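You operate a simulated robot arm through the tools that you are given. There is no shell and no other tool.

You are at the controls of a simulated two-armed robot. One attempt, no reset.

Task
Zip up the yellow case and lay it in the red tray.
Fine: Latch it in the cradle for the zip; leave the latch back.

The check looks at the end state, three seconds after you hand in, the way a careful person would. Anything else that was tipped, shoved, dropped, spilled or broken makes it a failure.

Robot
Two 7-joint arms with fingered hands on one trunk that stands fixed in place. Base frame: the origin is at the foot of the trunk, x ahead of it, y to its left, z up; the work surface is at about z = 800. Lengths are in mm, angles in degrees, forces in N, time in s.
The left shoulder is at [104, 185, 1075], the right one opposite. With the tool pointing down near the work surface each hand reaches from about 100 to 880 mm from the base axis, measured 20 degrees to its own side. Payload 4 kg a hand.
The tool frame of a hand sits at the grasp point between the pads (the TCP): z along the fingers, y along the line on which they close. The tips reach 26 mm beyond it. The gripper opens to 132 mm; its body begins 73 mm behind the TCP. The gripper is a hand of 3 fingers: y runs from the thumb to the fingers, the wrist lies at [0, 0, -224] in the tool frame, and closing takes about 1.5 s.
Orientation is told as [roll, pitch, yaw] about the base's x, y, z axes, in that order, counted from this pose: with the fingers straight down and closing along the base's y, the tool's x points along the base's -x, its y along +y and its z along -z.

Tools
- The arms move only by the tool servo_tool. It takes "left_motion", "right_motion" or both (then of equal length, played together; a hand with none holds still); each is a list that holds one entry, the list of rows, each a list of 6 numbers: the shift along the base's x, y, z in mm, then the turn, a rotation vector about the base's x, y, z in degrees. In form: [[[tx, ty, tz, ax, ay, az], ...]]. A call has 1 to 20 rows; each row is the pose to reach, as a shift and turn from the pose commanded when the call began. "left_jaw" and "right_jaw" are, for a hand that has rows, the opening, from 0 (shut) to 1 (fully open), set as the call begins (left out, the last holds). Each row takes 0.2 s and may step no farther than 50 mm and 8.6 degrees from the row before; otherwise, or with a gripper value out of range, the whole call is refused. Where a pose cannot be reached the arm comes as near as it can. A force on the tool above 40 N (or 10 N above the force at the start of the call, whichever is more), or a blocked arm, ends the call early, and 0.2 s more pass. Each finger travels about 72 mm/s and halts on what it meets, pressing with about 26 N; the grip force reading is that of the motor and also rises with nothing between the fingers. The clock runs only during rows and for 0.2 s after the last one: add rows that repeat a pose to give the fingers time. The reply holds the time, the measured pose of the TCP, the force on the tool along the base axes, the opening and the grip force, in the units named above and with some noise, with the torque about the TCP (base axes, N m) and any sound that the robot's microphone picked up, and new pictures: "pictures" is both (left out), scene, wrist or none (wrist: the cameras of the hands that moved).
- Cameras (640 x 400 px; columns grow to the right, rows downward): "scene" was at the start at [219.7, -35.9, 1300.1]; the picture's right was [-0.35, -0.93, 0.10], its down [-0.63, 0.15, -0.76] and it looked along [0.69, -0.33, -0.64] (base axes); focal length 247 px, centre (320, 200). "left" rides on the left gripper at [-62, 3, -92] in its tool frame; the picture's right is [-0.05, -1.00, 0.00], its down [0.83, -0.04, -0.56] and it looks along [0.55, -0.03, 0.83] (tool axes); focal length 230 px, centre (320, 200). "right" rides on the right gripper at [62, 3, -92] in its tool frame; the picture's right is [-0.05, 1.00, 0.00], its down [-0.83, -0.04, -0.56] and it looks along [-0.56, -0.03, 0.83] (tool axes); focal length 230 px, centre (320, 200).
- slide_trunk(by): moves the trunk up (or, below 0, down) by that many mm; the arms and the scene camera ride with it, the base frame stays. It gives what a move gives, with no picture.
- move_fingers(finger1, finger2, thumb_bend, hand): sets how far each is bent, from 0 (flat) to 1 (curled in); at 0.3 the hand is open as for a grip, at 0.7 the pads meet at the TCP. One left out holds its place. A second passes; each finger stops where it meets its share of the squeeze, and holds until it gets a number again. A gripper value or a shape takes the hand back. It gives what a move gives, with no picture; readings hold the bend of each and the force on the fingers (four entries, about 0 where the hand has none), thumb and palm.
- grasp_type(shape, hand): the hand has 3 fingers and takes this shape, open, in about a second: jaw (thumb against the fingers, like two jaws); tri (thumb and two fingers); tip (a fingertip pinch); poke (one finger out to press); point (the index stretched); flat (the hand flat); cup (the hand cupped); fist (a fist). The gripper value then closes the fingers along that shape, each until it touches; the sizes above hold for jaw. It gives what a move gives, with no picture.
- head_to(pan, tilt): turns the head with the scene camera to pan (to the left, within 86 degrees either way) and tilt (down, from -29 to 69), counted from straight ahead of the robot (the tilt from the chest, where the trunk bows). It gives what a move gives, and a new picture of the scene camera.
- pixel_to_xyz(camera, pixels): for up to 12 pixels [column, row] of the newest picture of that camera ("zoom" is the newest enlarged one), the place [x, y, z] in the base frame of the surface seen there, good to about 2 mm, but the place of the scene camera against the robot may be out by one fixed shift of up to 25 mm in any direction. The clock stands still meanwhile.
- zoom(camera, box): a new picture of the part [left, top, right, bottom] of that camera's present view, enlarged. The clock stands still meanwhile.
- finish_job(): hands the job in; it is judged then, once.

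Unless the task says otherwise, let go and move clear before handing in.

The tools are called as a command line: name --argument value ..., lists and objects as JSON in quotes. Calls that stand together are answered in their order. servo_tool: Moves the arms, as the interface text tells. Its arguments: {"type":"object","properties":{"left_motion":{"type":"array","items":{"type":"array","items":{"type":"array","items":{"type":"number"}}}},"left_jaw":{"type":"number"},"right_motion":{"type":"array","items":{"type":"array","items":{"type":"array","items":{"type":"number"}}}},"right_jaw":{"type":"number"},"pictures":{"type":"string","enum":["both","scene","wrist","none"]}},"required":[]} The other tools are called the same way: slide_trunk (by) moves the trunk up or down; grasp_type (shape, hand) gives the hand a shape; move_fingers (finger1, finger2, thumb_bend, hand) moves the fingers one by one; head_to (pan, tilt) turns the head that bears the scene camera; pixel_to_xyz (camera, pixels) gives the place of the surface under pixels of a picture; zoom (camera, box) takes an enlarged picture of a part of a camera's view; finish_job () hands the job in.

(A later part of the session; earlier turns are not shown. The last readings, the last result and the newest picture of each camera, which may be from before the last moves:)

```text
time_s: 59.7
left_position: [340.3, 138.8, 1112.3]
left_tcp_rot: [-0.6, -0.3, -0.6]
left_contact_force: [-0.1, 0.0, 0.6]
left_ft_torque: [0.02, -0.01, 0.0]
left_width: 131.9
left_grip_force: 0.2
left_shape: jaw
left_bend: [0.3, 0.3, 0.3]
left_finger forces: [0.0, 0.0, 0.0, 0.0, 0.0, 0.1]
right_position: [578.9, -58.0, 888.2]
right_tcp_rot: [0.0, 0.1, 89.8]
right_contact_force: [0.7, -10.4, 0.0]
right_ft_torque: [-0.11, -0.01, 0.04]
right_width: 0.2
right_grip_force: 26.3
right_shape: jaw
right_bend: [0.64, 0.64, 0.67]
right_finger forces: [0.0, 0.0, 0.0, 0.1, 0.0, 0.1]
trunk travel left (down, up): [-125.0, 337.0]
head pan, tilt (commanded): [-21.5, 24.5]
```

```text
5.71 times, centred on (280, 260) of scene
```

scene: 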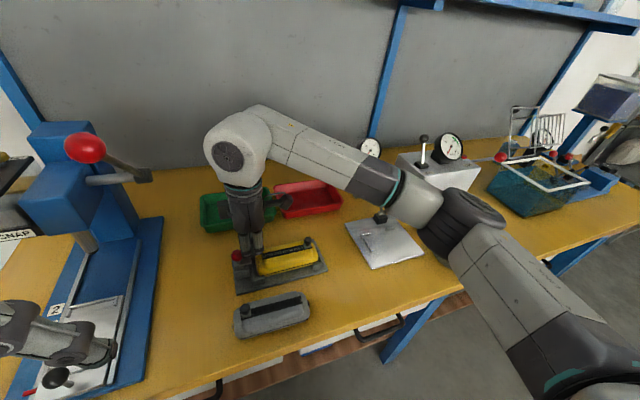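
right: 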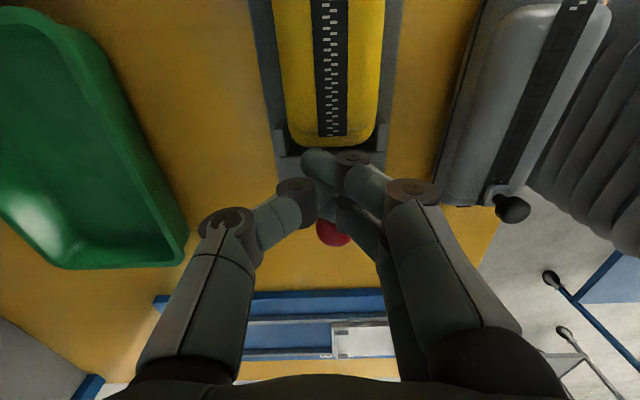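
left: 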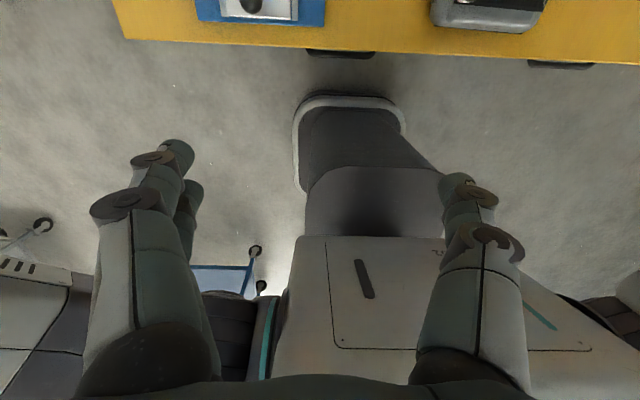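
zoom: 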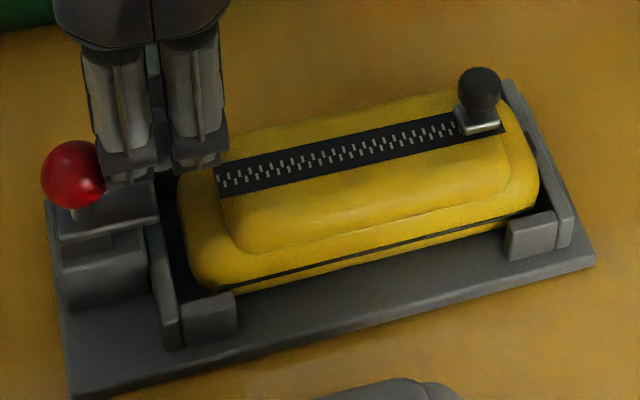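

10 N at the rear stop with the ball back at y≈−29: latch fully back. Now backing off, rising, and positioning over the case's middle to grip it.

servo_tool --right_motion '[[[0, -4, 0, 0, 0, 0], [0, -8, 5, 0, 0, 0], [0, -8, 30, 0, 0, 0], [-4, -20, 65, 0, 0, 0], [-9, -50, 85, 0, 0, 0], [-9, -73, 85, 0, 0, 0], [-9, -73, 85, 0, 0, 0], [-9, -73, 85, 0, 0, 0]]]' --right_jaw 0.0 --pictures "none"

servo_tool --right_motion '[[[0, 0, 0, 0, 0, 0], [0, 0, 0, 0, 0, 0], [0, 0, 0, 0, 0, 0], [0, 0, 0, 0, 0, 0], [0, 0, 0, 0, 0, 0], [0, 0, 0, 0, 0, 0]]]' --right_jaw 0.6 --pictures "both"

zoom --camera "scene" --box '[225, 215, 335, 295]'

zoom --camera "right" --box '[250, 40, 390, 230]'

```text
time_s: 61.5
left_position: [339.6, 139.9, 1111.8]
left_tcp_rot: [-0.5, -0.2, -0.6]
left_contact_force: [-0.4, -0.1, 0.2]
left_ft_torque: [-0.02, 0.0, 0.0]
left_width: 132.0
left_grip_force: 0.1
left_shape: jaw
left_bend: [0.3, 0.3, 0.3]
left_finger forces: [0.0, 0.1, 0.1, 0.0, 0.1, 0.1]
right_position: [568.1, -128.3, 971.3]
right_tcp_rot: [0.0, 0.0, 89.9]
right_contact_force: [0.1, 0.0, 0.3]
right_ft_torque: [0.01, -0.02, -0.01]
right_width: 0.2
right_grip_force: 25.7
right_shape: jaw
right_bend: [0.64, 0.64, 0.67]
right_finger forces: [0.0, 0.0, 0.0, 0.0, 0.0, 0.0]
trunk travel left (down, up): [-125.0, 337.0]
head pan, tilt (commanded): [-21.5, 24.5]
```

```text
time_s: 62.9
left_position: [340.2, 139.2, 1111.6]
left_tcp_rot: [-0.5, -0.2, -0.6]
left_contact_force: [0.4, -0.5, -0.9]
left_ft_torque: [0.02, 0.0, 0.02]
left_width: 131.6
left_grip_force: 0.0
left_shape: jaw
left_bend: [0.3, 0.3, 0.3]
left_finger forces: [0.1, 0.1, 0.1, 0.0, 0.1, 0.0]
right_position: [568.7, -129.5, 971.8]
right_tcp_rot: [0.0, 0.0, 89.9]
right_contact_force: [0.1, -0.9, -0.2]
right_ft_torque: [0.01, 0.0, -0.02]
right_width: 78.9
right_grip_force: 0.1
right_shape: jaw
right_bend: [0.71, 0.71, 0.71]
right_finger forces: [0.1, 0.0, 0.1, 0.0, 0.0, 0.1]
trunk travel left (down, up): [-125.0, 337.0]
head pan, tilt (commanded): [-21.5, 24.5]
```

scene: 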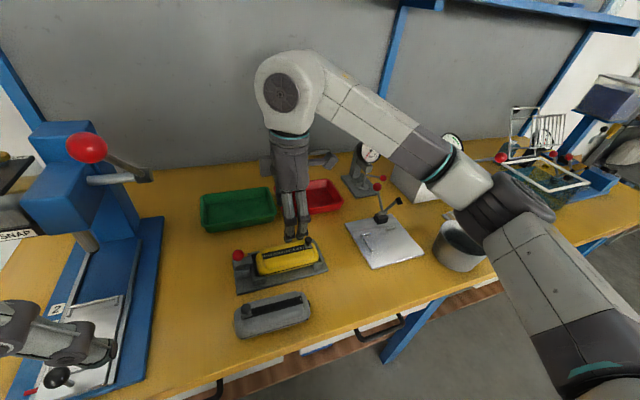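
right: 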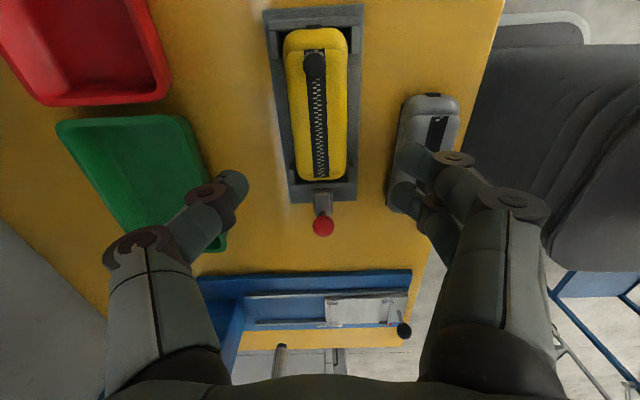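

```text
5.00 times, centred on (280, 255) of scene
```

zoom: 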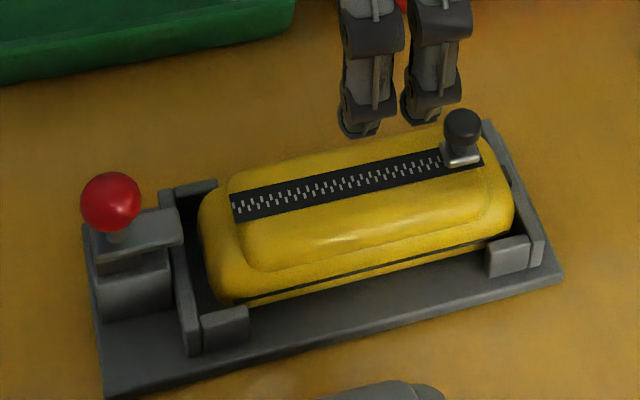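

```text
2.11 times, centred on (320, 135) of right
```

zoom: 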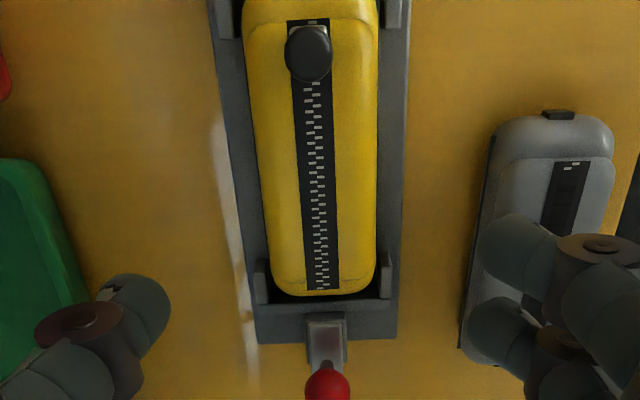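

pixel_to_xyz --camera "zoom" --pixels '[[318, 150], [320, 220], [322, 280], [308, 50], [250, 100], [380, 100], [265, 220], [378, 220], [300, 296], [340, 296]]'

pixel_to_xyz --camera "right" --pixels '[[314, 30], [314, 35], [323, 225], [322, 195]]'

```text
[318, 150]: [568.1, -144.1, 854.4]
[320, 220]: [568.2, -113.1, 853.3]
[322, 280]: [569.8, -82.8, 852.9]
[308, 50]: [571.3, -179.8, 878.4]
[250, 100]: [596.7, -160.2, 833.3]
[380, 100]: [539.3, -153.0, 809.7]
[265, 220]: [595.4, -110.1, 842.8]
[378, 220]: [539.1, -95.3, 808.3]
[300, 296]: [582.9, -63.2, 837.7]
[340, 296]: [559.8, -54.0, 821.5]
```

```text
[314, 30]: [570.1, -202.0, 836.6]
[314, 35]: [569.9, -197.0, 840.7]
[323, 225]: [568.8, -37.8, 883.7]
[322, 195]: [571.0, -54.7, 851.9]
```

Case is centred about (569,−131), latch tongue end back at y≈−55. Descending around the case to the same grip height as before.

servo_tool --right_motion '[[[0.5, -1.5, -30, 0, 0, 0], [0.5, -1.5, -60, 0, 0, 0], [0.5, -1.5, -85, 0, 0, 0], [0.5, -1.5, -105, 0, 0, 0], [0.5, -1.5, -120, 0, 0, 0], [0.5, -1.5, -130, 0, 0, 0], [0.5, -1.5, -130, 0, 0, 0]]]' --pictures "both"

zoom --camera "scene" --box '[225, 215, 335, 295]'

```text
time_s: 64.5
left_position: [339.4, 140.6, 1112.4]
left_tcp_rot: [-0.5, -0.2, -0.7]
left_contact_force: [-0.5, 0.1, 0.4]
left_ft_torque: [0.01, 0.03, 0.01]
left_width: 131.7
left_grip_force: 0.0
left_shape: jaw
left_bend: [0.3, 0.3, 0.3]
left_finger forces: [0.1, 0.0, 0.0, 0.0, 0.0, 0.0]
right_position: [569.9, -130.2, 842.2]
right_tcp_rot: [-0.1, -0.1, 90.1]
right_contact_force: [-0.2, 0.2, -0.5]
right_ft_torque: [-0.03, -0.01, 0.0]
right_width: 78.7
right_grip_force: 0.1
right_shape: jaw
right_bend: [0.71, 0.71, 0.71]
right_finger forces: [0.1, 0.0, 0.0, 0.0, 0.0, 0.0]
trunk travel left (down, up): [-125.0, 337.0]
head pan, tilt (commanded): [-21.5, 24.5]
```

scene: 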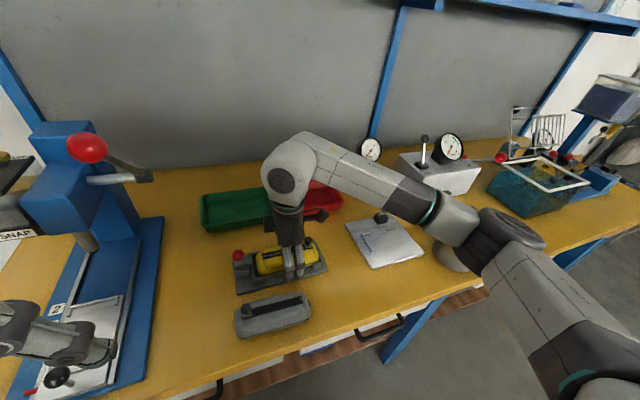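
right: 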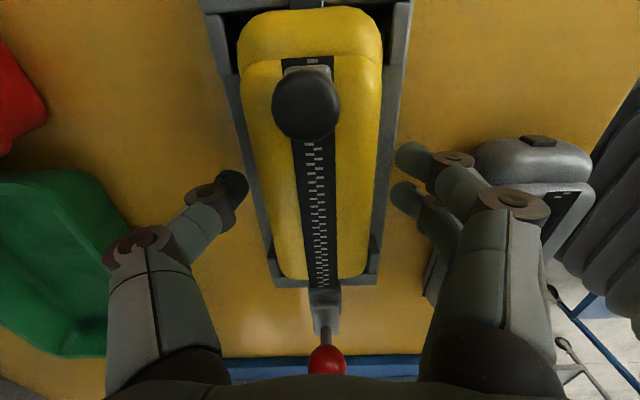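

```text
5.00 times, centred on (280, 255) of scene
```

zoom: 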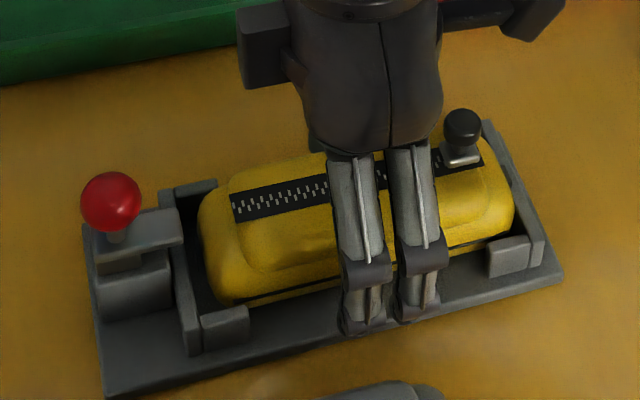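

servo_tool --right_motion '[[[0, 0, -1, 0, 0, 0], [0, 0, -1, 0, 0, 0], [0, 0, -1, 0, 0, 0], [0, 0, -1, 0, 0, 0], [0, 0, -1, 0, 0, 0], [0, 0, -1, 0, 0, 0], [0, 0, -1, 0, 0, 0]]]' --right_jaw 0.25 --pictures "none"

```text
time_s: 66.1
left_position: [341.5, 140.0, 1112.4]
left_tcp_rot: [-0.5, -0.2, -0.6]
left_contact_force: [-0.2, 0.0, 0.6]
left_ft_torque: [-0.02, 0.01, -0.01]
left_width: 132.0
left_grip_force: 0.1
left_shape: jaw
left_bend: [0.3, 0.3, 0.3]
left_finger forces: [0.1, 0.1, 0.0, 0.1, 0.0, 0.0]
right_position: [570.2, -130.6, 840.7]
right_tcp_rot: [0.0, 0.1, 90.0]
right_contact_force: [-0.1, 0.5, -0.3]
right_ft_torque: [-0.01, 0.0, -0.01]
right_width: 50.0
right_grip_force: 25.8
right_shape: jaw
right_bend: [0.73, 0.73, 0.7]
right_finger forces: [11.8, 11.7, 0.0, 0.0, 23.6, 0.0]
trunk travel left (down, up): [-125.0, 337.0]
head pan, tilt (commanded): [-21.5, 24.5]
```

Gripped as before (50 mm, 26 N). Lifting straight out of the cradle.

servo_tool --right_motion '[[[0, 0, 4, 0, 0, 0], [0, 0, 12, 0, 0, 0], [0, 0, 25, 0, 0, 0], [0, 0, 45, 0, 0, 0], [0, 0, 75, 0, 0, 0], [0, 0, 105, 0, 0, 0], [0, 0, 120, 0, 0, 0], [0, 0, 120, 0, 0, 0]]]' --pictures "both"

zoom --camera "scene" --box '[215, 165, 355, 295]'

```text
time_s: 67.9
left_position: [340.4, 139.2, 1112.5]
left_tcp_rot: [-0.6, -0.1, -0.6]
left_contact_force: [1.0, 0.3, 0.3]
left_ft_torque: [0.01, 0.05, 0.0]
left_width: 131.8
left_grip_force: 0.1
left_shape: jaw
left_bend: [0.3, 0.3, 0.3]
left_finger forces: [0.0, 0.0, 0.0, 0.0, 0.0, 0.0]
right_position: [570.0, -130.3, 961.3]
right_tcp_rot: [0.1, 0.1, 90.1]
right_contact_force: [-0.5, -0.5, -0.7]
right_ft_torque: [0.01, 0.0, -0.01]
right_width: 49.5
right_grip_force: 25.9
right_shape: jaw
right_bend: [0.73, 0.73, 0.7]
right_finger forces: [11.8, 11.8, 0.0, 0.1, 23.6, 0.0]
trunk travel left (down, up): [-125.0, 337.0]
head pan, tilt (commanded): [-21.5, 24.5]
```

scene: 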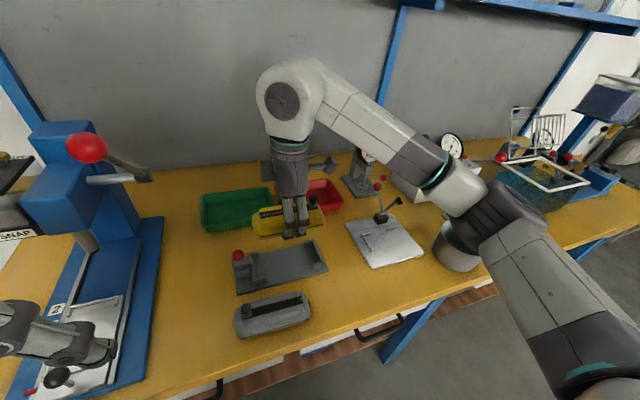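
right: 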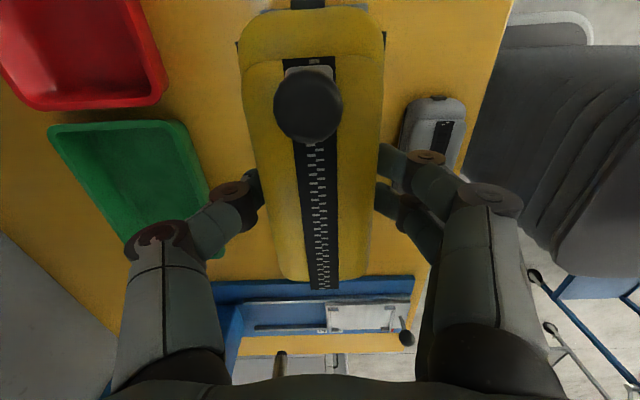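

```text
3.08 times, centred on (285, 230) of scene
```

zoom: 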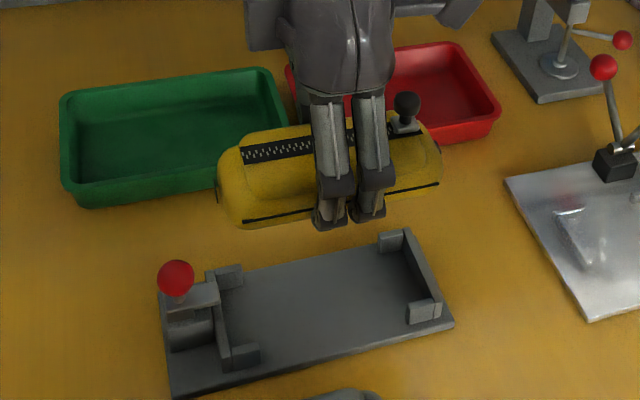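

Case is out, cradle undisturbed, latch back. Before moving to the tray I measure the tray rim and its neighbours (gauge stand, toggle levers) to plan a clear path.

zoom --camera "scene" --box '[260, 120, 420, 220]'

pixel_to_xyz --camera "scene" --pixels '[[370, 150], [362, 165], [355, 185], [378, 186], [399, 200], [381, 178], [345, 190], [373, 190], [381, 216], [340, 200], [342, 185], [326, 180]]'

pixel_to_xyz --camera "right" --pixels '[[165, 80], [158, 105], [40, 105], [10, 70], [120, 0], [150, 50], [90, 70]]'

```text
4.00 times, centred on (340, 170) of scene
```

zoom: 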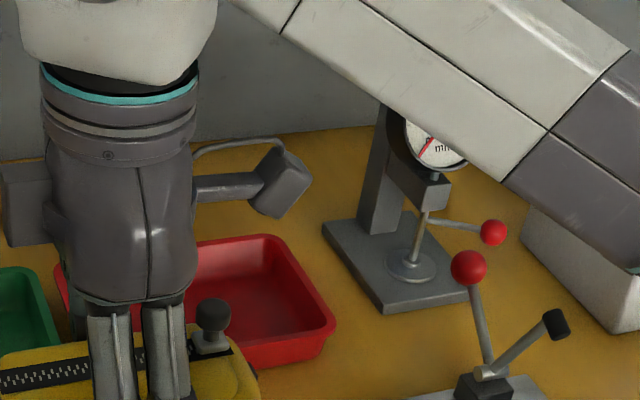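

```text
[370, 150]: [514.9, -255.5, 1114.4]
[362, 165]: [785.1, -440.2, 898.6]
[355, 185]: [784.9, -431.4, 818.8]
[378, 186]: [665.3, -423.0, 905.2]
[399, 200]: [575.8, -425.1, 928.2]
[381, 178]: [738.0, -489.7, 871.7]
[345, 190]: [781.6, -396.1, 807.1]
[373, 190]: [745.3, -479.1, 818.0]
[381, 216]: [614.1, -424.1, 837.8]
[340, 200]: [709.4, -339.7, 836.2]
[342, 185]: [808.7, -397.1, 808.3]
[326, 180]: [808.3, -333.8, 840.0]
```

```text
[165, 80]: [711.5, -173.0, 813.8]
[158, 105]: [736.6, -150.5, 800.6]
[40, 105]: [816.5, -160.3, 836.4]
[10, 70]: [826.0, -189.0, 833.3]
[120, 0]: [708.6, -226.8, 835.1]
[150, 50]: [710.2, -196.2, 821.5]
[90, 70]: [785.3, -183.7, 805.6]
```

Tray rim centre ≈(766.5,−246), gauge stand and toggle levers are all at y < −396, so the case's path is clear. Moving over the red tray at height.

servo_tool --right_motion '[[[20, -10, 5, 0, 0, 0], [55, -30, 5, 0, 0, 0], [90, -50, 5, 0, 0, 0], [125, -72, 5, 0, 0, 0], [160, -94, 5, 0, 0, 0], [185, -110, 0, 0, 0, 0], [196, -115.7, 0, 0, 0, 0], [196, -115.7, 0, 0, 0, 0]]]' --pictures "both"

zoom --camera "scene" --box '[220, 100, 420, 240]'

zoom --camera "right" --box '[160, 0, 480, 200]'

```text
time_s: 69.7
left_position: [340.4, 139.7, 1112.1]
left_tcp_rot: [-0.4, -0.3, -0.6]
left_contact_force: [0.6, -0.5, 0.4]
left_ft_torque: [-0.02, 0.0, 0.01]
left_width: 132.0
left_grip_force: 0.1
left_shape: jaw
left_bend: [0.3, 0.3, 0.3]
left_finger forces: [0.0, 0.0, 0.1, 0.0, 0.0, 0.0]
right_position: [765.0, -247.1, 961.5]
right_tcp_rot: [-0.1, 0.1, 90.0]
right_contact_force: [-0.4, -0.3, -2.4]
right_ft_torque: [0.04, 0.02, 0.02]
right_width: 49.7
right_grip_force: 25.7
right_shape: jaw
right_bend: [0.73, 0.73, 0.7]
right_finger forces: [11.7, 11.8, 0.0, 0.1, 23.6, 0.0]
trunk travel left (down, up): [-125.0, 337.0]
head pan, tilt (commanded): [-21.5, 24.5]
```

scene: 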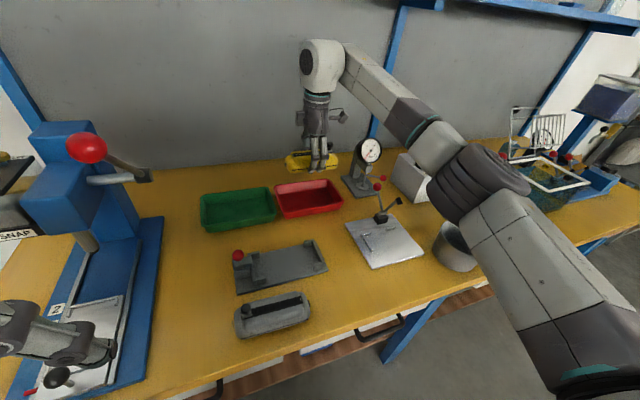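
right: 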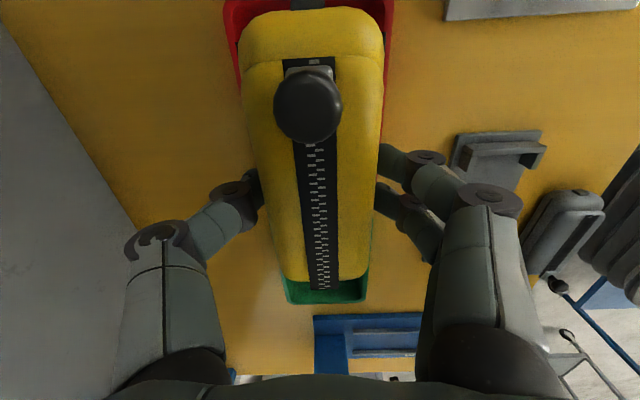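

```text
2.86 times, centred on (320, 170) of scene
```

zoom: 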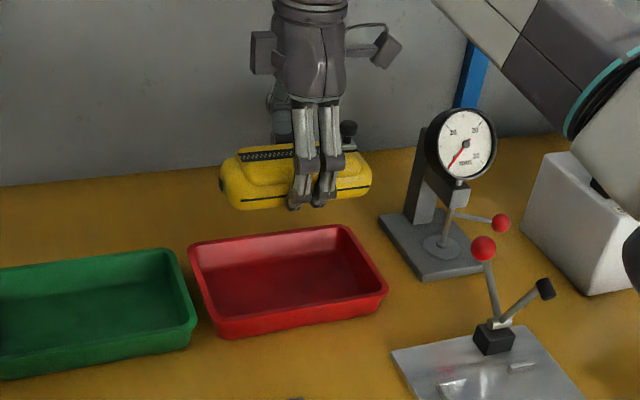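

```text
2.00 times, centred on (320, 100) of right
```

zoom: 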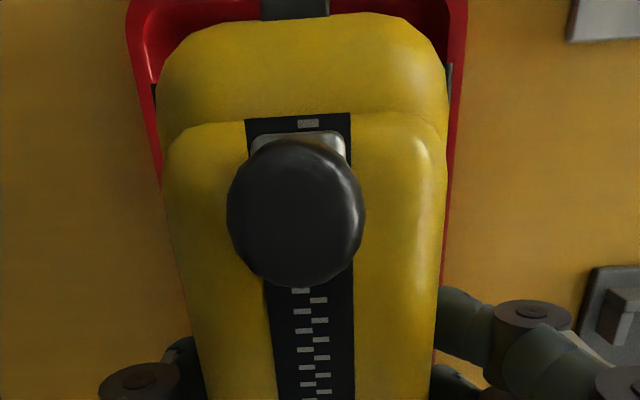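

zoom --camera "scene" --box '[268, 170, 348, 222]'

pixel_to_xyz --camera "zoom" --pixels '[[62, 140], [300, 108], [480, 85], [70, 200], [600, 210], [320, 250], [130, 290], [330, 262], [560, 226], [130, 310], [350, 180], [530, 110]]'

zoom --camera "scene" --box '[280, 140, 360, 182]'

pixel_to_xyz --camera "zoom" --pixels '[[80, 100], [120, 90], [60, 170], [150, 190], [330, 165], [390, 150], [385, 110], [60, 120], [180, 110], [310, 170], [395, 130], [100, 180]]'

```text
7.69 times, centred on (308, 196) of scene
```

zoom: 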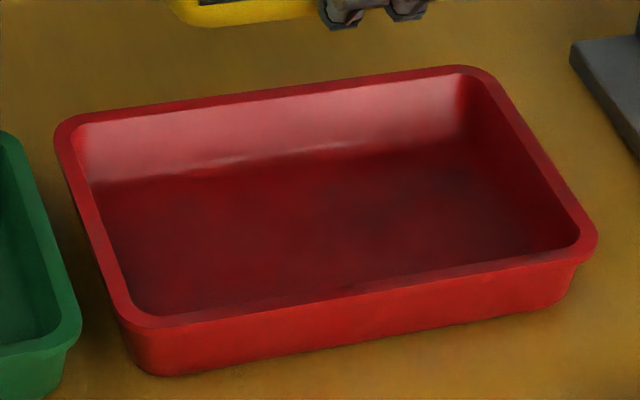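

```text
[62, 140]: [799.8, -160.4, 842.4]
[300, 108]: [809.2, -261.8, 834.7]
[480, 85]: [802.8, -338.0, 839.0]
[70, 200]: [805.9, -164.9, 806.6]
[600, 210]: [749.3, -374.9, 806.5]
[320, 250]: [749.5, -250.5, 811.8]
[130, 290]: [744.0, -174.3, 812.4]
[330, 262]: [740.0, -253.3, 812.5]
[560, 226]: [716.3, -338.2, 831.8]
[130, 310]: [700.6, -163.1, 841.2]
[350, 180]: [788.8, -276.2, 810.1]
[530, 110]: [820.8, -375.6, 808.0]
```

```text
8.00 times, centred on (320, 161) of scene
```

zoom: 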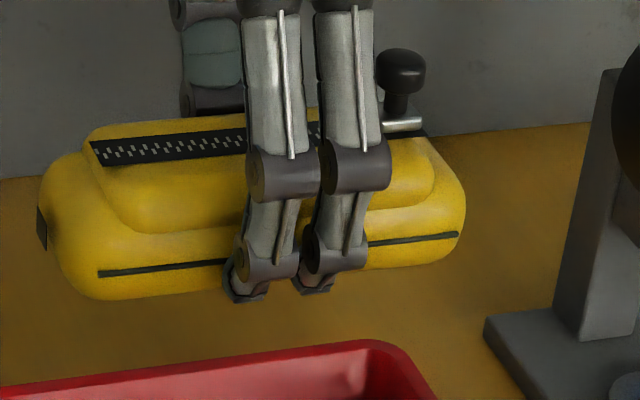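

```text
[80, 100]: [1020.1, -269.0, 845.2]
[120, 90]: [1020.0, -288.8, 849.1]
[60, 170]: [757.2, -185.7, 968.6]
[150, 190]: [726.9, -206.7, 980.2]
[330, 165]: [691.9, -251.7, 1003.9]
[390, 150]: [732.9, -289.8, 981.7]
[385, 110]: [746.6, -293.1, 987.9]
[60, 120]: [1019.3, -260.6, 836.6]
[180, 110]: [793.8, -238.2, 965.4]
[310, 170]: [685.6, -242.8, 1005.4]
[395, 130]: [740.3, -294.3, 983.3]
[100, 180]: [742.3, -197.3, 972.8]
```

pixel_to_xyz --camera "zoom" --pixels '[[150, 269], [410, 238], [42, 228], [462, 205], [125, 152], [220, 140], [465, 220], [38, 215]]'

zoom --camera "scene" --box '[268, 170, 348, 222]'

pixel_to_xyz --camera "zoom" --pixels '[[330, 290], [340, 296], [330, 283], [300, 92], [300, 97], [85, 220], [75, 170], [540, 160], [565, 200], [450, 72], [580, 240], [140, 318]]'

```text
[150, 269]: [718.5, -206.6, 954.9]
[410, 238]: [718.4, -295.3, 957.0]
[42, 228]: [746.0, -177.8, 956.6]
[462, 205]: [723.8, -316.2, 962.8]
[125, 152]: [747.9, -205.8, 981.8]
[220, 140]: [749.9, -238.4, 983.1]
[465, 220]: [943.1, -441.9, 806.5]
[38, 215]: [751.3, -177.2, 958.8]
```

```text
7.69 times, centred on (308, 196) of scene
```

zoom: 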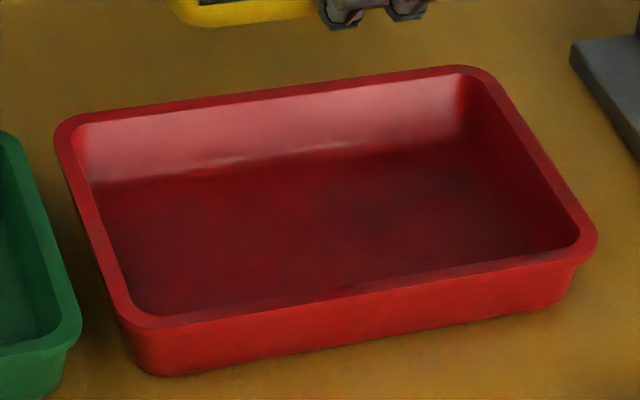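

```text
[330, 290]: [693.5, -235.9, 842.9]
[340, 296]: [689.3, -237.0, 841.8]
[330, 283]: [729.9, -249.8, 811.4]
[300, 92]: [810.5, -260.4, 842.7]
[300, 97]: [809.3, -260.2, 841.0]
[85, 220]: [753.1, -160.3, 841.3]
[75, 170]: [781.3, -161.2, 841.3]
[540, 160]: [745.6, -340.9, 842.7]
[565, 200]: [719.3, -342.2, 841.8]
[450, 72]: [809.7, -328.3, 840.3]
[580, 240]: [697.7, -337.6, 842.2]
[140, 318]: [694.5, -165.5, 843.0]
```

zoom --camera "scene" --box '[300, 155, 335, 180]'

pixel_to_xyz --camera "zoom" --pixels '[[160, 300], [170, 330], [180, 350], [150, 360], [300, 290], [310, 330], [200, 240], [340, 200], [190, 180], [160, 120], [330, 100], [300, 345]]'

```text
16.00 times, centred on (318, 168) of scene
```

zoom: 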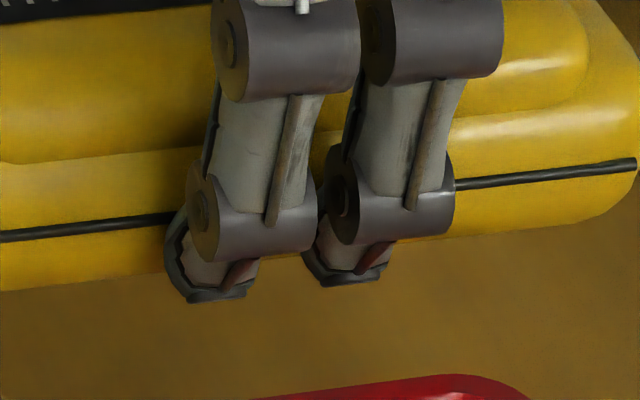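

```text
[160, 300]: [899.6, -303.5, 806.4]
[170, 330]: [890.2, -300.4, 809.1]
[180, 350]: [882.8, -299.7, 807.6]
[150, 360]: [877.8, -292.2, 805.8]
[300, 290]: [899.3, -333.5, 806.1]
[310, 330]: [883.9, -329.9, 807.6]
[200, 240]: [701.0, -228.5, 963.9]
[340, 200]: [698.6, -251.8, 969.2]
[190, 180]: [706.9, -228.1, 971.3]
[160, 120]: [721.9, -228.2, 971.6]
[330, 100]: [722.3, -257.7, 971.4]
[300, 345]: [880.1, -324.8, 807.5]
```

pixel_to_xyz --camera "zoom" --pixels '[[260, 235], [410, 212], [215, 275], [350, 260], [220, 295], [260, 160], [290, 60], [440, 40], [400, 150], [250, 215]]'

```text
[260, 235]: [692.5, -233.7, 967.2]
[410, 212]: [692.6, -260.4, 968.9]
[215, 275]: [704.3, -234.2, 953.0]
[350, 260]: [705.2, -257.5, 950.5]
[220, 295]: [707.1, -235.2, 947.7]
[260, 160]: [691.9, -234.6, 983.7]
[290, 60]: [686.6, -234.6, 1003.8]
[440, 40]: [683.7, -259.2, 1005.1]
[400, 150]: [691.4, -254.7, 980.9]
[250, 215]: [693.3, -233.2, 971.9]
```

zoom --camera "right" --box '[120, 120, 520, 300]'

pixel_to_xyz --camera "right" --pixels '[[212, 195], [230, 188], [205, 200], [225, 210], [235, 220], [425, 157], [445, 160], [430, 170], [150, 235], [490, 197], [255, 185], [380, 160]]'

```text
1.60 times, centred on (320, 210) of right
```

zoom: 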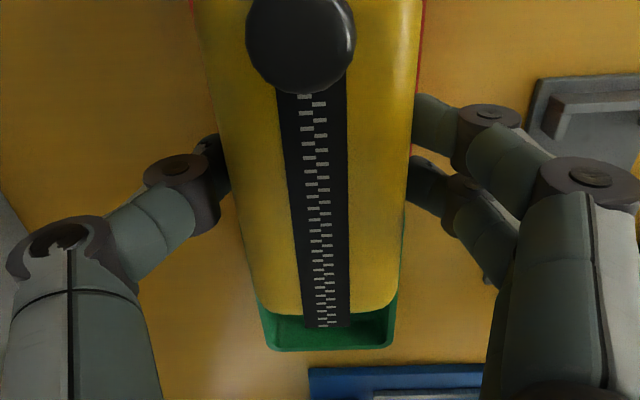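

```text
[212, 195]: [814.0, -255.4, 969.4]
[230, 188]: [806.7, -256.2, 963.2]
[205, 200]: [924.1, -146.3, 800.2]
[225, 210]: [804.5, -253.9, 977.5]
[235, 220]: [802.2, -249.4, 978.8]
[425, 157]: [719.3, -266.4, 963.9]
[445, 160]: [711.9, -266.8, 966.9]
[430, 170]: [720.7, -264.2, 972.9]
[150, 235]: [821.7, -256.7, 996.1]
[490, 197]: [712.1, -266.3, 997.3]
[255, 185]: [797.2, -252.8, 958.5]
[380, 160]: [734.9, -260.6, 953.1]
```

Fingers' joints reach −54 mm and the thumb's +49 mm about the TCP, while the tray's inner walls are ±57 mm; shifting +6.5 mm in x centres the hand. Lowering to just above the rim first.

servo_tool --right_motion '[[[6.5, -1, -15, 0, 0, 0], [6.5, -1, -40, 0, 0, 0], [6.5, -1, -65, 0, 0, 0], [6.5, -1, -82, 0, 0, 0], [6.5, -1, -90, 0, 0, 0], [6.5, -1, -90, 0, 0, 0]]]' --pictures "both"

zoom --camera "scene" --box '[260, 150, 360, 225]'

zoom --camera "right" --box '[160, 0, 480, 200]'

```text
time_s: 71.1
left_position: [340.6, 140.1, 1111.2]
left_tcp_rot: [-0.4, -0.2, -0.7]
left_contact_force: [-0.2, 0.0, 0.5]
left_ft_torque: [0.02, 0.0, 0.01]
left_width: 131.9
left_grip_force: 0.0
left_shape: jaw
left_bend: [0.3, 0.3, 0.3]
left_finger forces: [0.0, 0.0, 0.0, 0.0, 0.0, 0.0]
right_position: [772.0, -246.7, 872.0]
right_tcp_rot: [0.0, 0.0, 90.1]
right_contact_force: [0.2, -0.5, -0.8]
right_ft_torque: [0.01, -0.01, 0.0]
right_width: 49.5
right_grip_force: 25.7
right_shape: jaw
right_bend: [0.73, 0.73, 0.7]
right_finger forces: [11.8, 11.8, 0.1, 0.0, 23.5, 0.0]
trunk travel left (down, up): [-125.0, 337.0]
head pan, tilt (commanded): [-21.5, 24.5]
```

scene: 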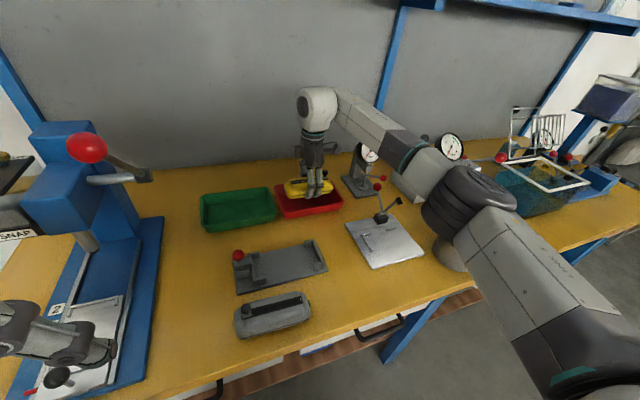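
right: 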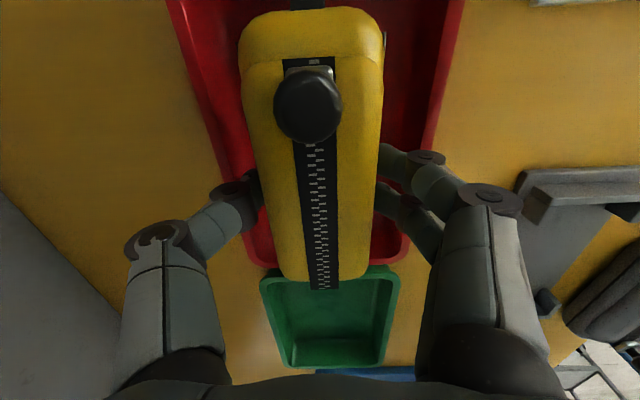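

```text
5.33 times, centred on (310, 188) of scene
```

zoom: 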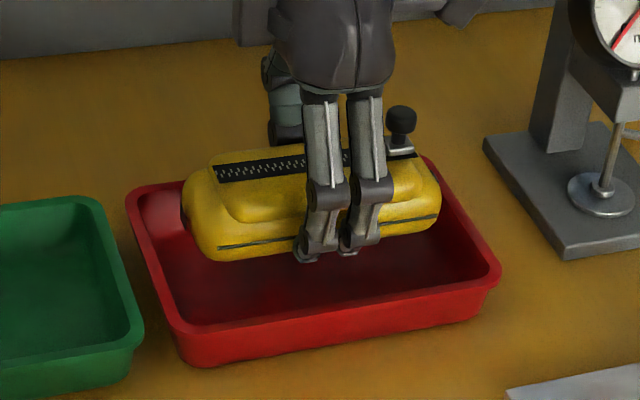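

```text
2.00 times, centred on (320, 100) of right
```

zoom: 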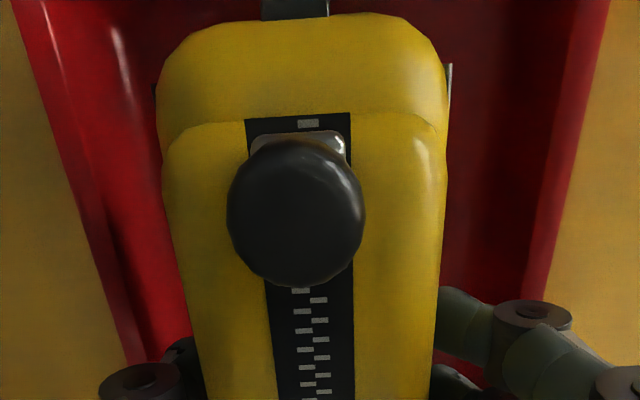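

pixel_to_xyz --camera "scene" --pixels '[[470, 205], [440, 225], [445, 250], [435, 262], [420, 180], [440, 160], [495, 225], [380, 150], [368, 155]]'

zoom --camera "scene" --box '[320, 110, 540, 290]'

```text
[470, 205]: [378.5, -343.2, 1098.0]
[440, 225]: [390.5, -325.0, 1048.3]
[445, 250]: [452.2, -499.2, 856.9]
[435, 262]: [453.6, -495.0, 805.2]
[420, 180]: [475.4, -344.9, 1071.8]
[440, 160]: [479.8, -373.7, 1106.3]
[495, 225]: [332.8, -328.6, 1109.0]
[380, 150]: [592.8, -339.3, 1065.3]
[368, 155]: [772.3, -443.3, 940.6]
```

```text
2.22 times, centred on (430, 200) of scene
```

zoom: 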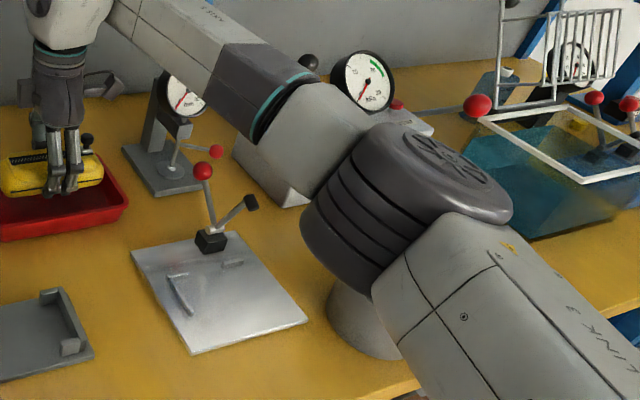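

Elbow and forearm are at z>1040, well clear of everything. Lowering the case to the tray floor.

servo_tool --right_motion '[[[0, 0, -8, 0, 0, 0], [0, 0, -15, 0, 0, 0], [0, 0, -21, 0, 0, 0], [0, 0, -26, 0, 0, 0], [0, 0, -28, 0, 0, 0]]]' --pictures "both"

zoom --camera "scene" --box '[260, 150, 360, 225]'

zoom --camera "right" --box '[160, 60, 480, 260]'

```text
time_s: 72.3
left_position: [340.6, 139.0, 1110.7]
left_tcp_rot: [-0.6, -0.2, -0.6]
left_contact_force: [0.1, -1.2, 0.8]
left_ft_torque: [-0.02, 0.02, -0.03]
left_width: 131.8
left_grip_force: 0.1
left_shape: jaw
left_bend: [0.3, 0.3, 0.3]
left_finger forces: [0.0, 0.1, 0.0, 0.0, 0.1, 0.0]
right_position: [771.0, -248.1, 844.0]
right_tcp_rot: [0.0, 0.1, 90.0]
right_contact_force: [-0.7, -0.2, -1.0]
right_ft_torque: [-0.01, 0.02, -0.01]
right_width: 49.5
right_grip_force: 26.1
right_shape: jaw
right_bend: [0.73, 0.73, 0.7]
right_finger forces: [11.8, 11.9, 0.0, 0.1, 23.6, 0.0]
trunk travel left (down, up): [-125.0, 337.0]
head pan, tilt (commanded): [-21.5, 24.5]
```

scene: 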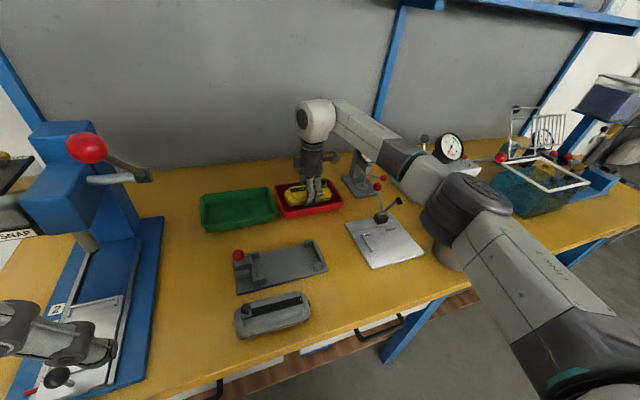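
right: 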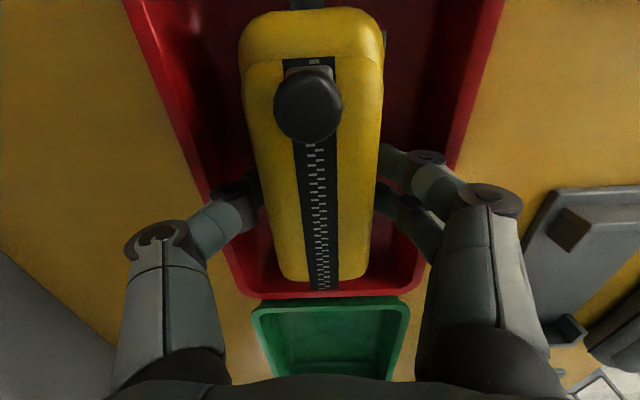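

```text
5.33 times, centred on (310, 188) of scene
```

zoom: 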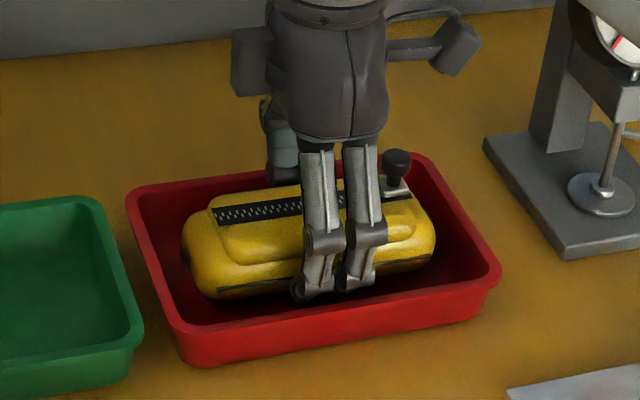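

```text
2.00 times, centred on (320, 160) of right
```

zoom: 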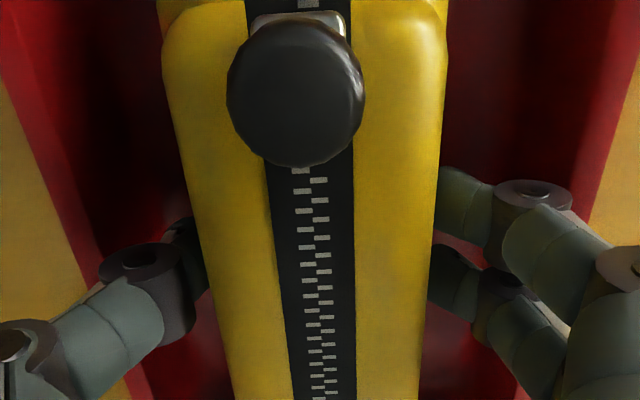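

servo_tool --right_motion '[[[0, 0, -1, 0, 0, 0], [0, 0, -2, 0, 0, 0], [0, 0, -3, 0, 0, 0]]]' --pictures "none"

```text
time_s: 73.1
left_position: [341.0, 139.9, 1112.3]
left_tcp_rot: [-0.4, -0.2, -0.6]
left_contact_force: [0.4, -1.2, -1.1]
left_ft_torque: [0.0, 0.02, 0.03]
left_width: 131.8
left_grip_force: 0.1
left_shape: jaw
left_bend: [0.3, 0.3, 0.3]
left_finger forces: [0.0, 0.0, 0.0, 0.0, 0.0, 0.0]
right_position: [772.0, -246.9, 840.7]
right_tcp_rot: [0.1, 0.2, 90.0]
right_contact_force: [-0.3, -0.1, -1.0]
right_ft_torque: [-0.02, 0.02, 0.01]
right_width: 49.5
right_grip_force: 26.6
right_shape: jaw
right_bend: [0.73, 0.73, 0.7]
right_finger forces: [11.8, 11.9, 0.0, 0.0, 23.6, 0.1]
trunk travel left (down, up): [-125.0, 337.0]
head pan, tilt (commanded): [-21.5, 24.5]
```

servo_tool --right_motion '[[[0, 0, -0.8, 0, 0, 0], [0, 0, -1.6, 0, 0, 0]]]' --pictures "none"

```text
time_s: 73.7
left_position: [342.1, 140.3, 1110.7]
left_tcp_rot: [-0.5, -0.2, -0.5]
left_contact_force: [0.0, 0.3, 0.2]
left_ft_torque: [-0.01, 0.01, 0.02]
left_width: 131.9
left_grip_force: 0.0
left_shape: jaw
left_bend: [0.3, 0.3, 0.3]
left_finger forces: [0.0, 0.0, 0.1, 0.1, 0.0, 0.0]
right_position: [772.1, -247.7, 837.7]
right_tcp_rot: [0.0, 0.1, 90.1]
right_contact_force: [0.1, 0.1, -0.7]
right_ft_torque: [0.01, 0.01, 0.03]
right_width: 49.6
right_grip_force: 25.9
right_shape: jaw
right_bend: [0.73, 0.73, 0.7]
right_finger forces: [11.8, 11.8, 0.1, 0.2, 23.7, 0.0]
trunk travel left (down, up): [-125.0, 337.0]
head pan, tilt (commanded): [-21.5, 24.5]
```

servo_tool --right_motion '[[[0, 0, -0.8, 0, 0, 0], [0, 0, -1.5, 0, 0, 0]]]' --pictures "both"

zoom --camera "scene" --box '[260, 150, 360, 225]'

```text
time_s: 74.3
left_position: [341.7, 139.0, 1111.9]
left_tcp_rot: [-0.4, -0.2, -0.6]
left_contact_force: [1.0, -0.3, 0.0]
left_ft_torque: [-0.01, -0.01, -0.01]
left_width: 131.7
left_grip_force: 0.1
left_shape: jaw
left_bend: [0.3, 0.3, 0.3]
left_finger forces: [0.0, 0.0, 0.0, 0.0, 0.0, 0.1]
right_position: [771.8, -247.2, 836.8]
right_tcp_rot: [0.0, 0.1, 90.0]
right_contact_force: [1.1, 0.1, -0.4]
right_ft_torque: [0.01, -0.01, 0.0]
right_width: 49.5
right_grip_force: 26.4
right_shape: jaw
right_bend: [0.73, 0.73, 0.7]
right_finger forces: [11.8, 11.8, 0.0, 0.0, 23.7, 0.1]
trunk travel left (down, up): [-125.0, 337.0]
head pan, tilt (commanded): [-21.5, 24.5]
```

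scene: 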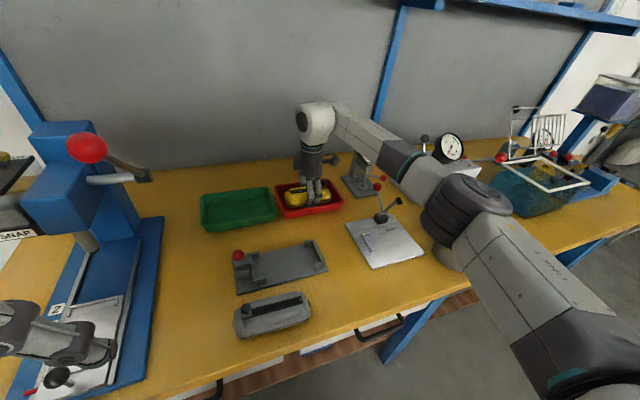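
right: 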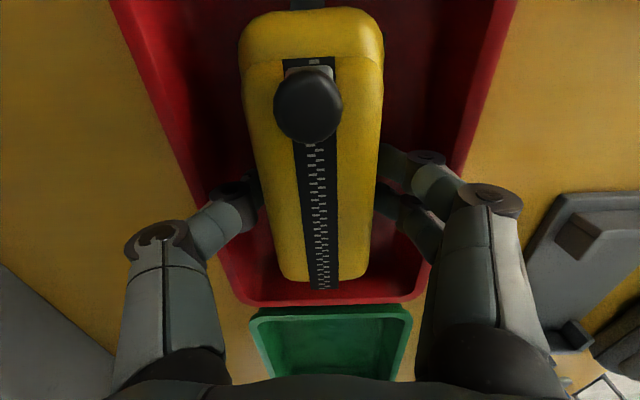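

```text
5.33 times, centred on (310, 188) of scene
```

zoom: 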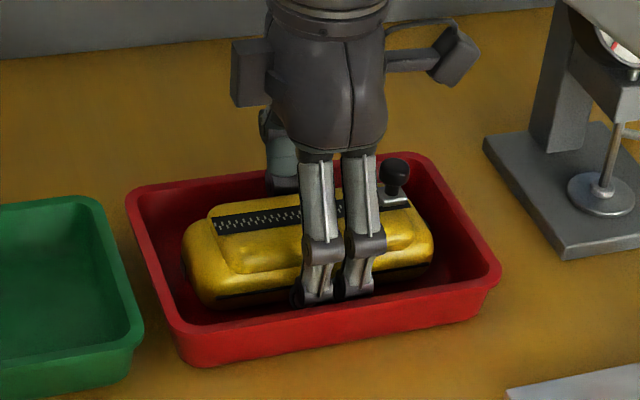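

pixel_to_xyz --camera "right" --pixels '[[215, 60], [225, 100], [410, 60], [415, 120], [240, 240], [395, 240], [170, 20], [460, 20]]'

servo_tool --right_motion '[[[0, 0, -0.7, 0, 0, 0], [0, 0, -1.4, 0, 0, 0]]]' --pictures "none"

```text
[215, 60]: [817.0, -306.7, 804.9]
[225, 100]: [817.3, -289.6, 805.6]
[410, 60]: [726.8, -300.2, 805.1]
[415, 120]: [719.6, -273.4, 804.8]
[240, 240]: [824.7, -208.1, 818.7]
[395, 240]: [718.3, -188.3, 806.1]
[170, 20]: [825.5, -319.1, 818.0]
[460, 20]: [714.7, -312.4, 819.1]
```

```text
time_s: 74.9
left_position: [340.7, 141.2, 1112.7]
left_tcp_rot: [-0.6, -0.2, -0.6]
left_contact_force: [-0.1, -0.2, -0.4]
left_ft_torque: [0.03, 0.0, -0.05]
left_width: 131.8
left_grip_force: 0.1
left_shape: jaw
left_bend: [0.3, 0.3, 0.3]
left_finger forces: [0.0, 0.1, 0.0, 0.0, 0.1, 0.0]
right_position: [772.5, -246.6, 837.0]
right_tcp_rot: [0.0, 0.0, 90.0]
right_contact_force: [0.0, 0.2, 2.9]
right_ft_torque: [-0.02, -0.01, -0.01]
right_width: 49.4
right_grip_force: 26.1
right_shape: jaw
right_bend: [0.74, 0.73, 0.7]
right_finger forces: [11.8, 11.9, 0.0, 0.0, 24.2, 0.0]
trunk travel left (down, up): [-125.0, 337.0]
head pan, tilt (commanded): [-21.5, 24.5]
```

Touch-down (3 N). Opening just ~2 mm per side so the finger joints don't touch the tray walls.

servo_tool --right_motion '[[[-0.5, 0, 0.3, 0, 0, 0], [-0.5, 0, 0.3, 0, 0, 0], [-0.5, 0, 0.3, 0, 0, 0], [-0.5, 0, 0.3, 0, 0, 0]]]' --right_jaw 0.415 --pictures "both"

zoom --camera "scene" --box '[260, 150, 360, 225]'

zoom --camera "right" --box '[160, 60, 480, 260]'

```text
time_s: 75.9
left_position: [340.7, 139.6, 1111.2]
left_tcp_rot: [-0.4, -0.3, -0.6]
left_contact_force: [0.5, -0.1, 0.2]
left_ft_torque: [0.0, 0.01, 0.02]
left_width: 132.1
left_grip_force: 0.0
left_shape: jaw
left_bend: [0.3, 0.3, 0.3]
left_finger forces: [0.0, 0.0, 0.0, 0.1, 0.1, 0.0]
right_position: [771.3, -247.3, 837.8]
right_tcp_rot: [0.0, 0.1, 90.0]
right_contact_force: [-0.4, -0.7, 0.5]
right_ft_torque: [0.0, 0.01, 0.02]
right_width: 54.7
right_grip_force: 0.1
right_shape: jaw
right_bend: [0.73, 0.73, 0.7]
right_finger forces: [0.0, 0.0, 0.0, 0.0, 0.6, 0.0]
trunk travel left (down, up): [-125.0, 337.0]
head pan, tilt (commanded): [-21.5, 24.5]
```

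scene: 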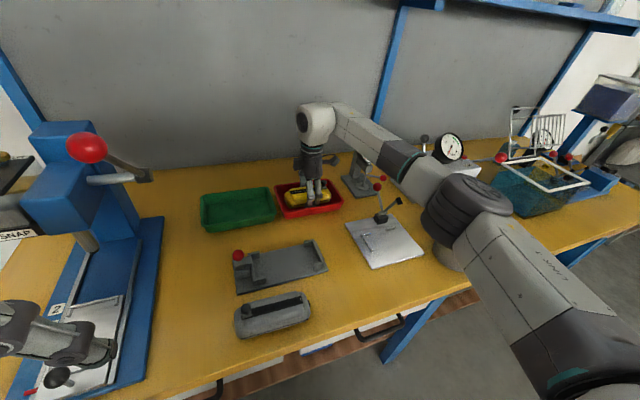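
right: 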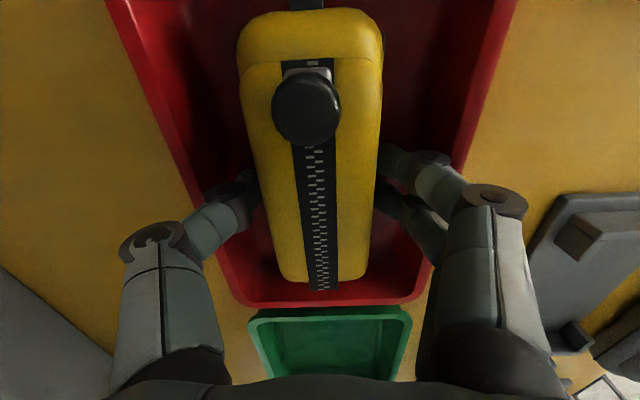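

```text
5.33 times, centred on (310, 188) of scene
```

zoom: 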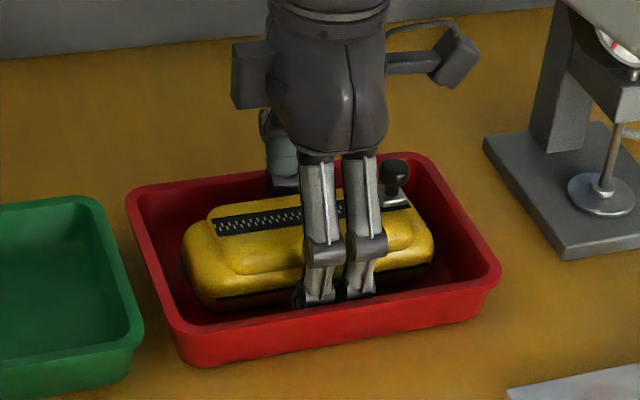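

```text
2.00 times, centred on (320, 160) of right
```

zoom: 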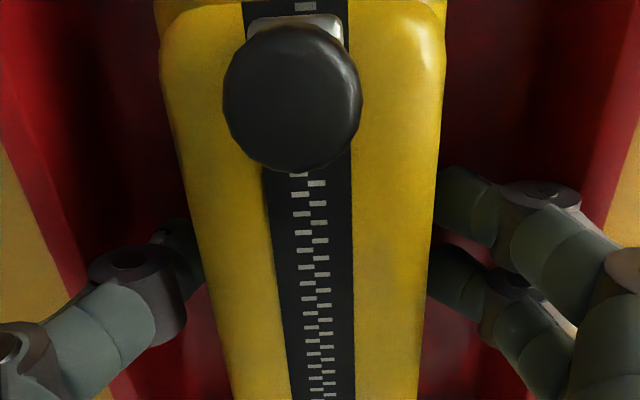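

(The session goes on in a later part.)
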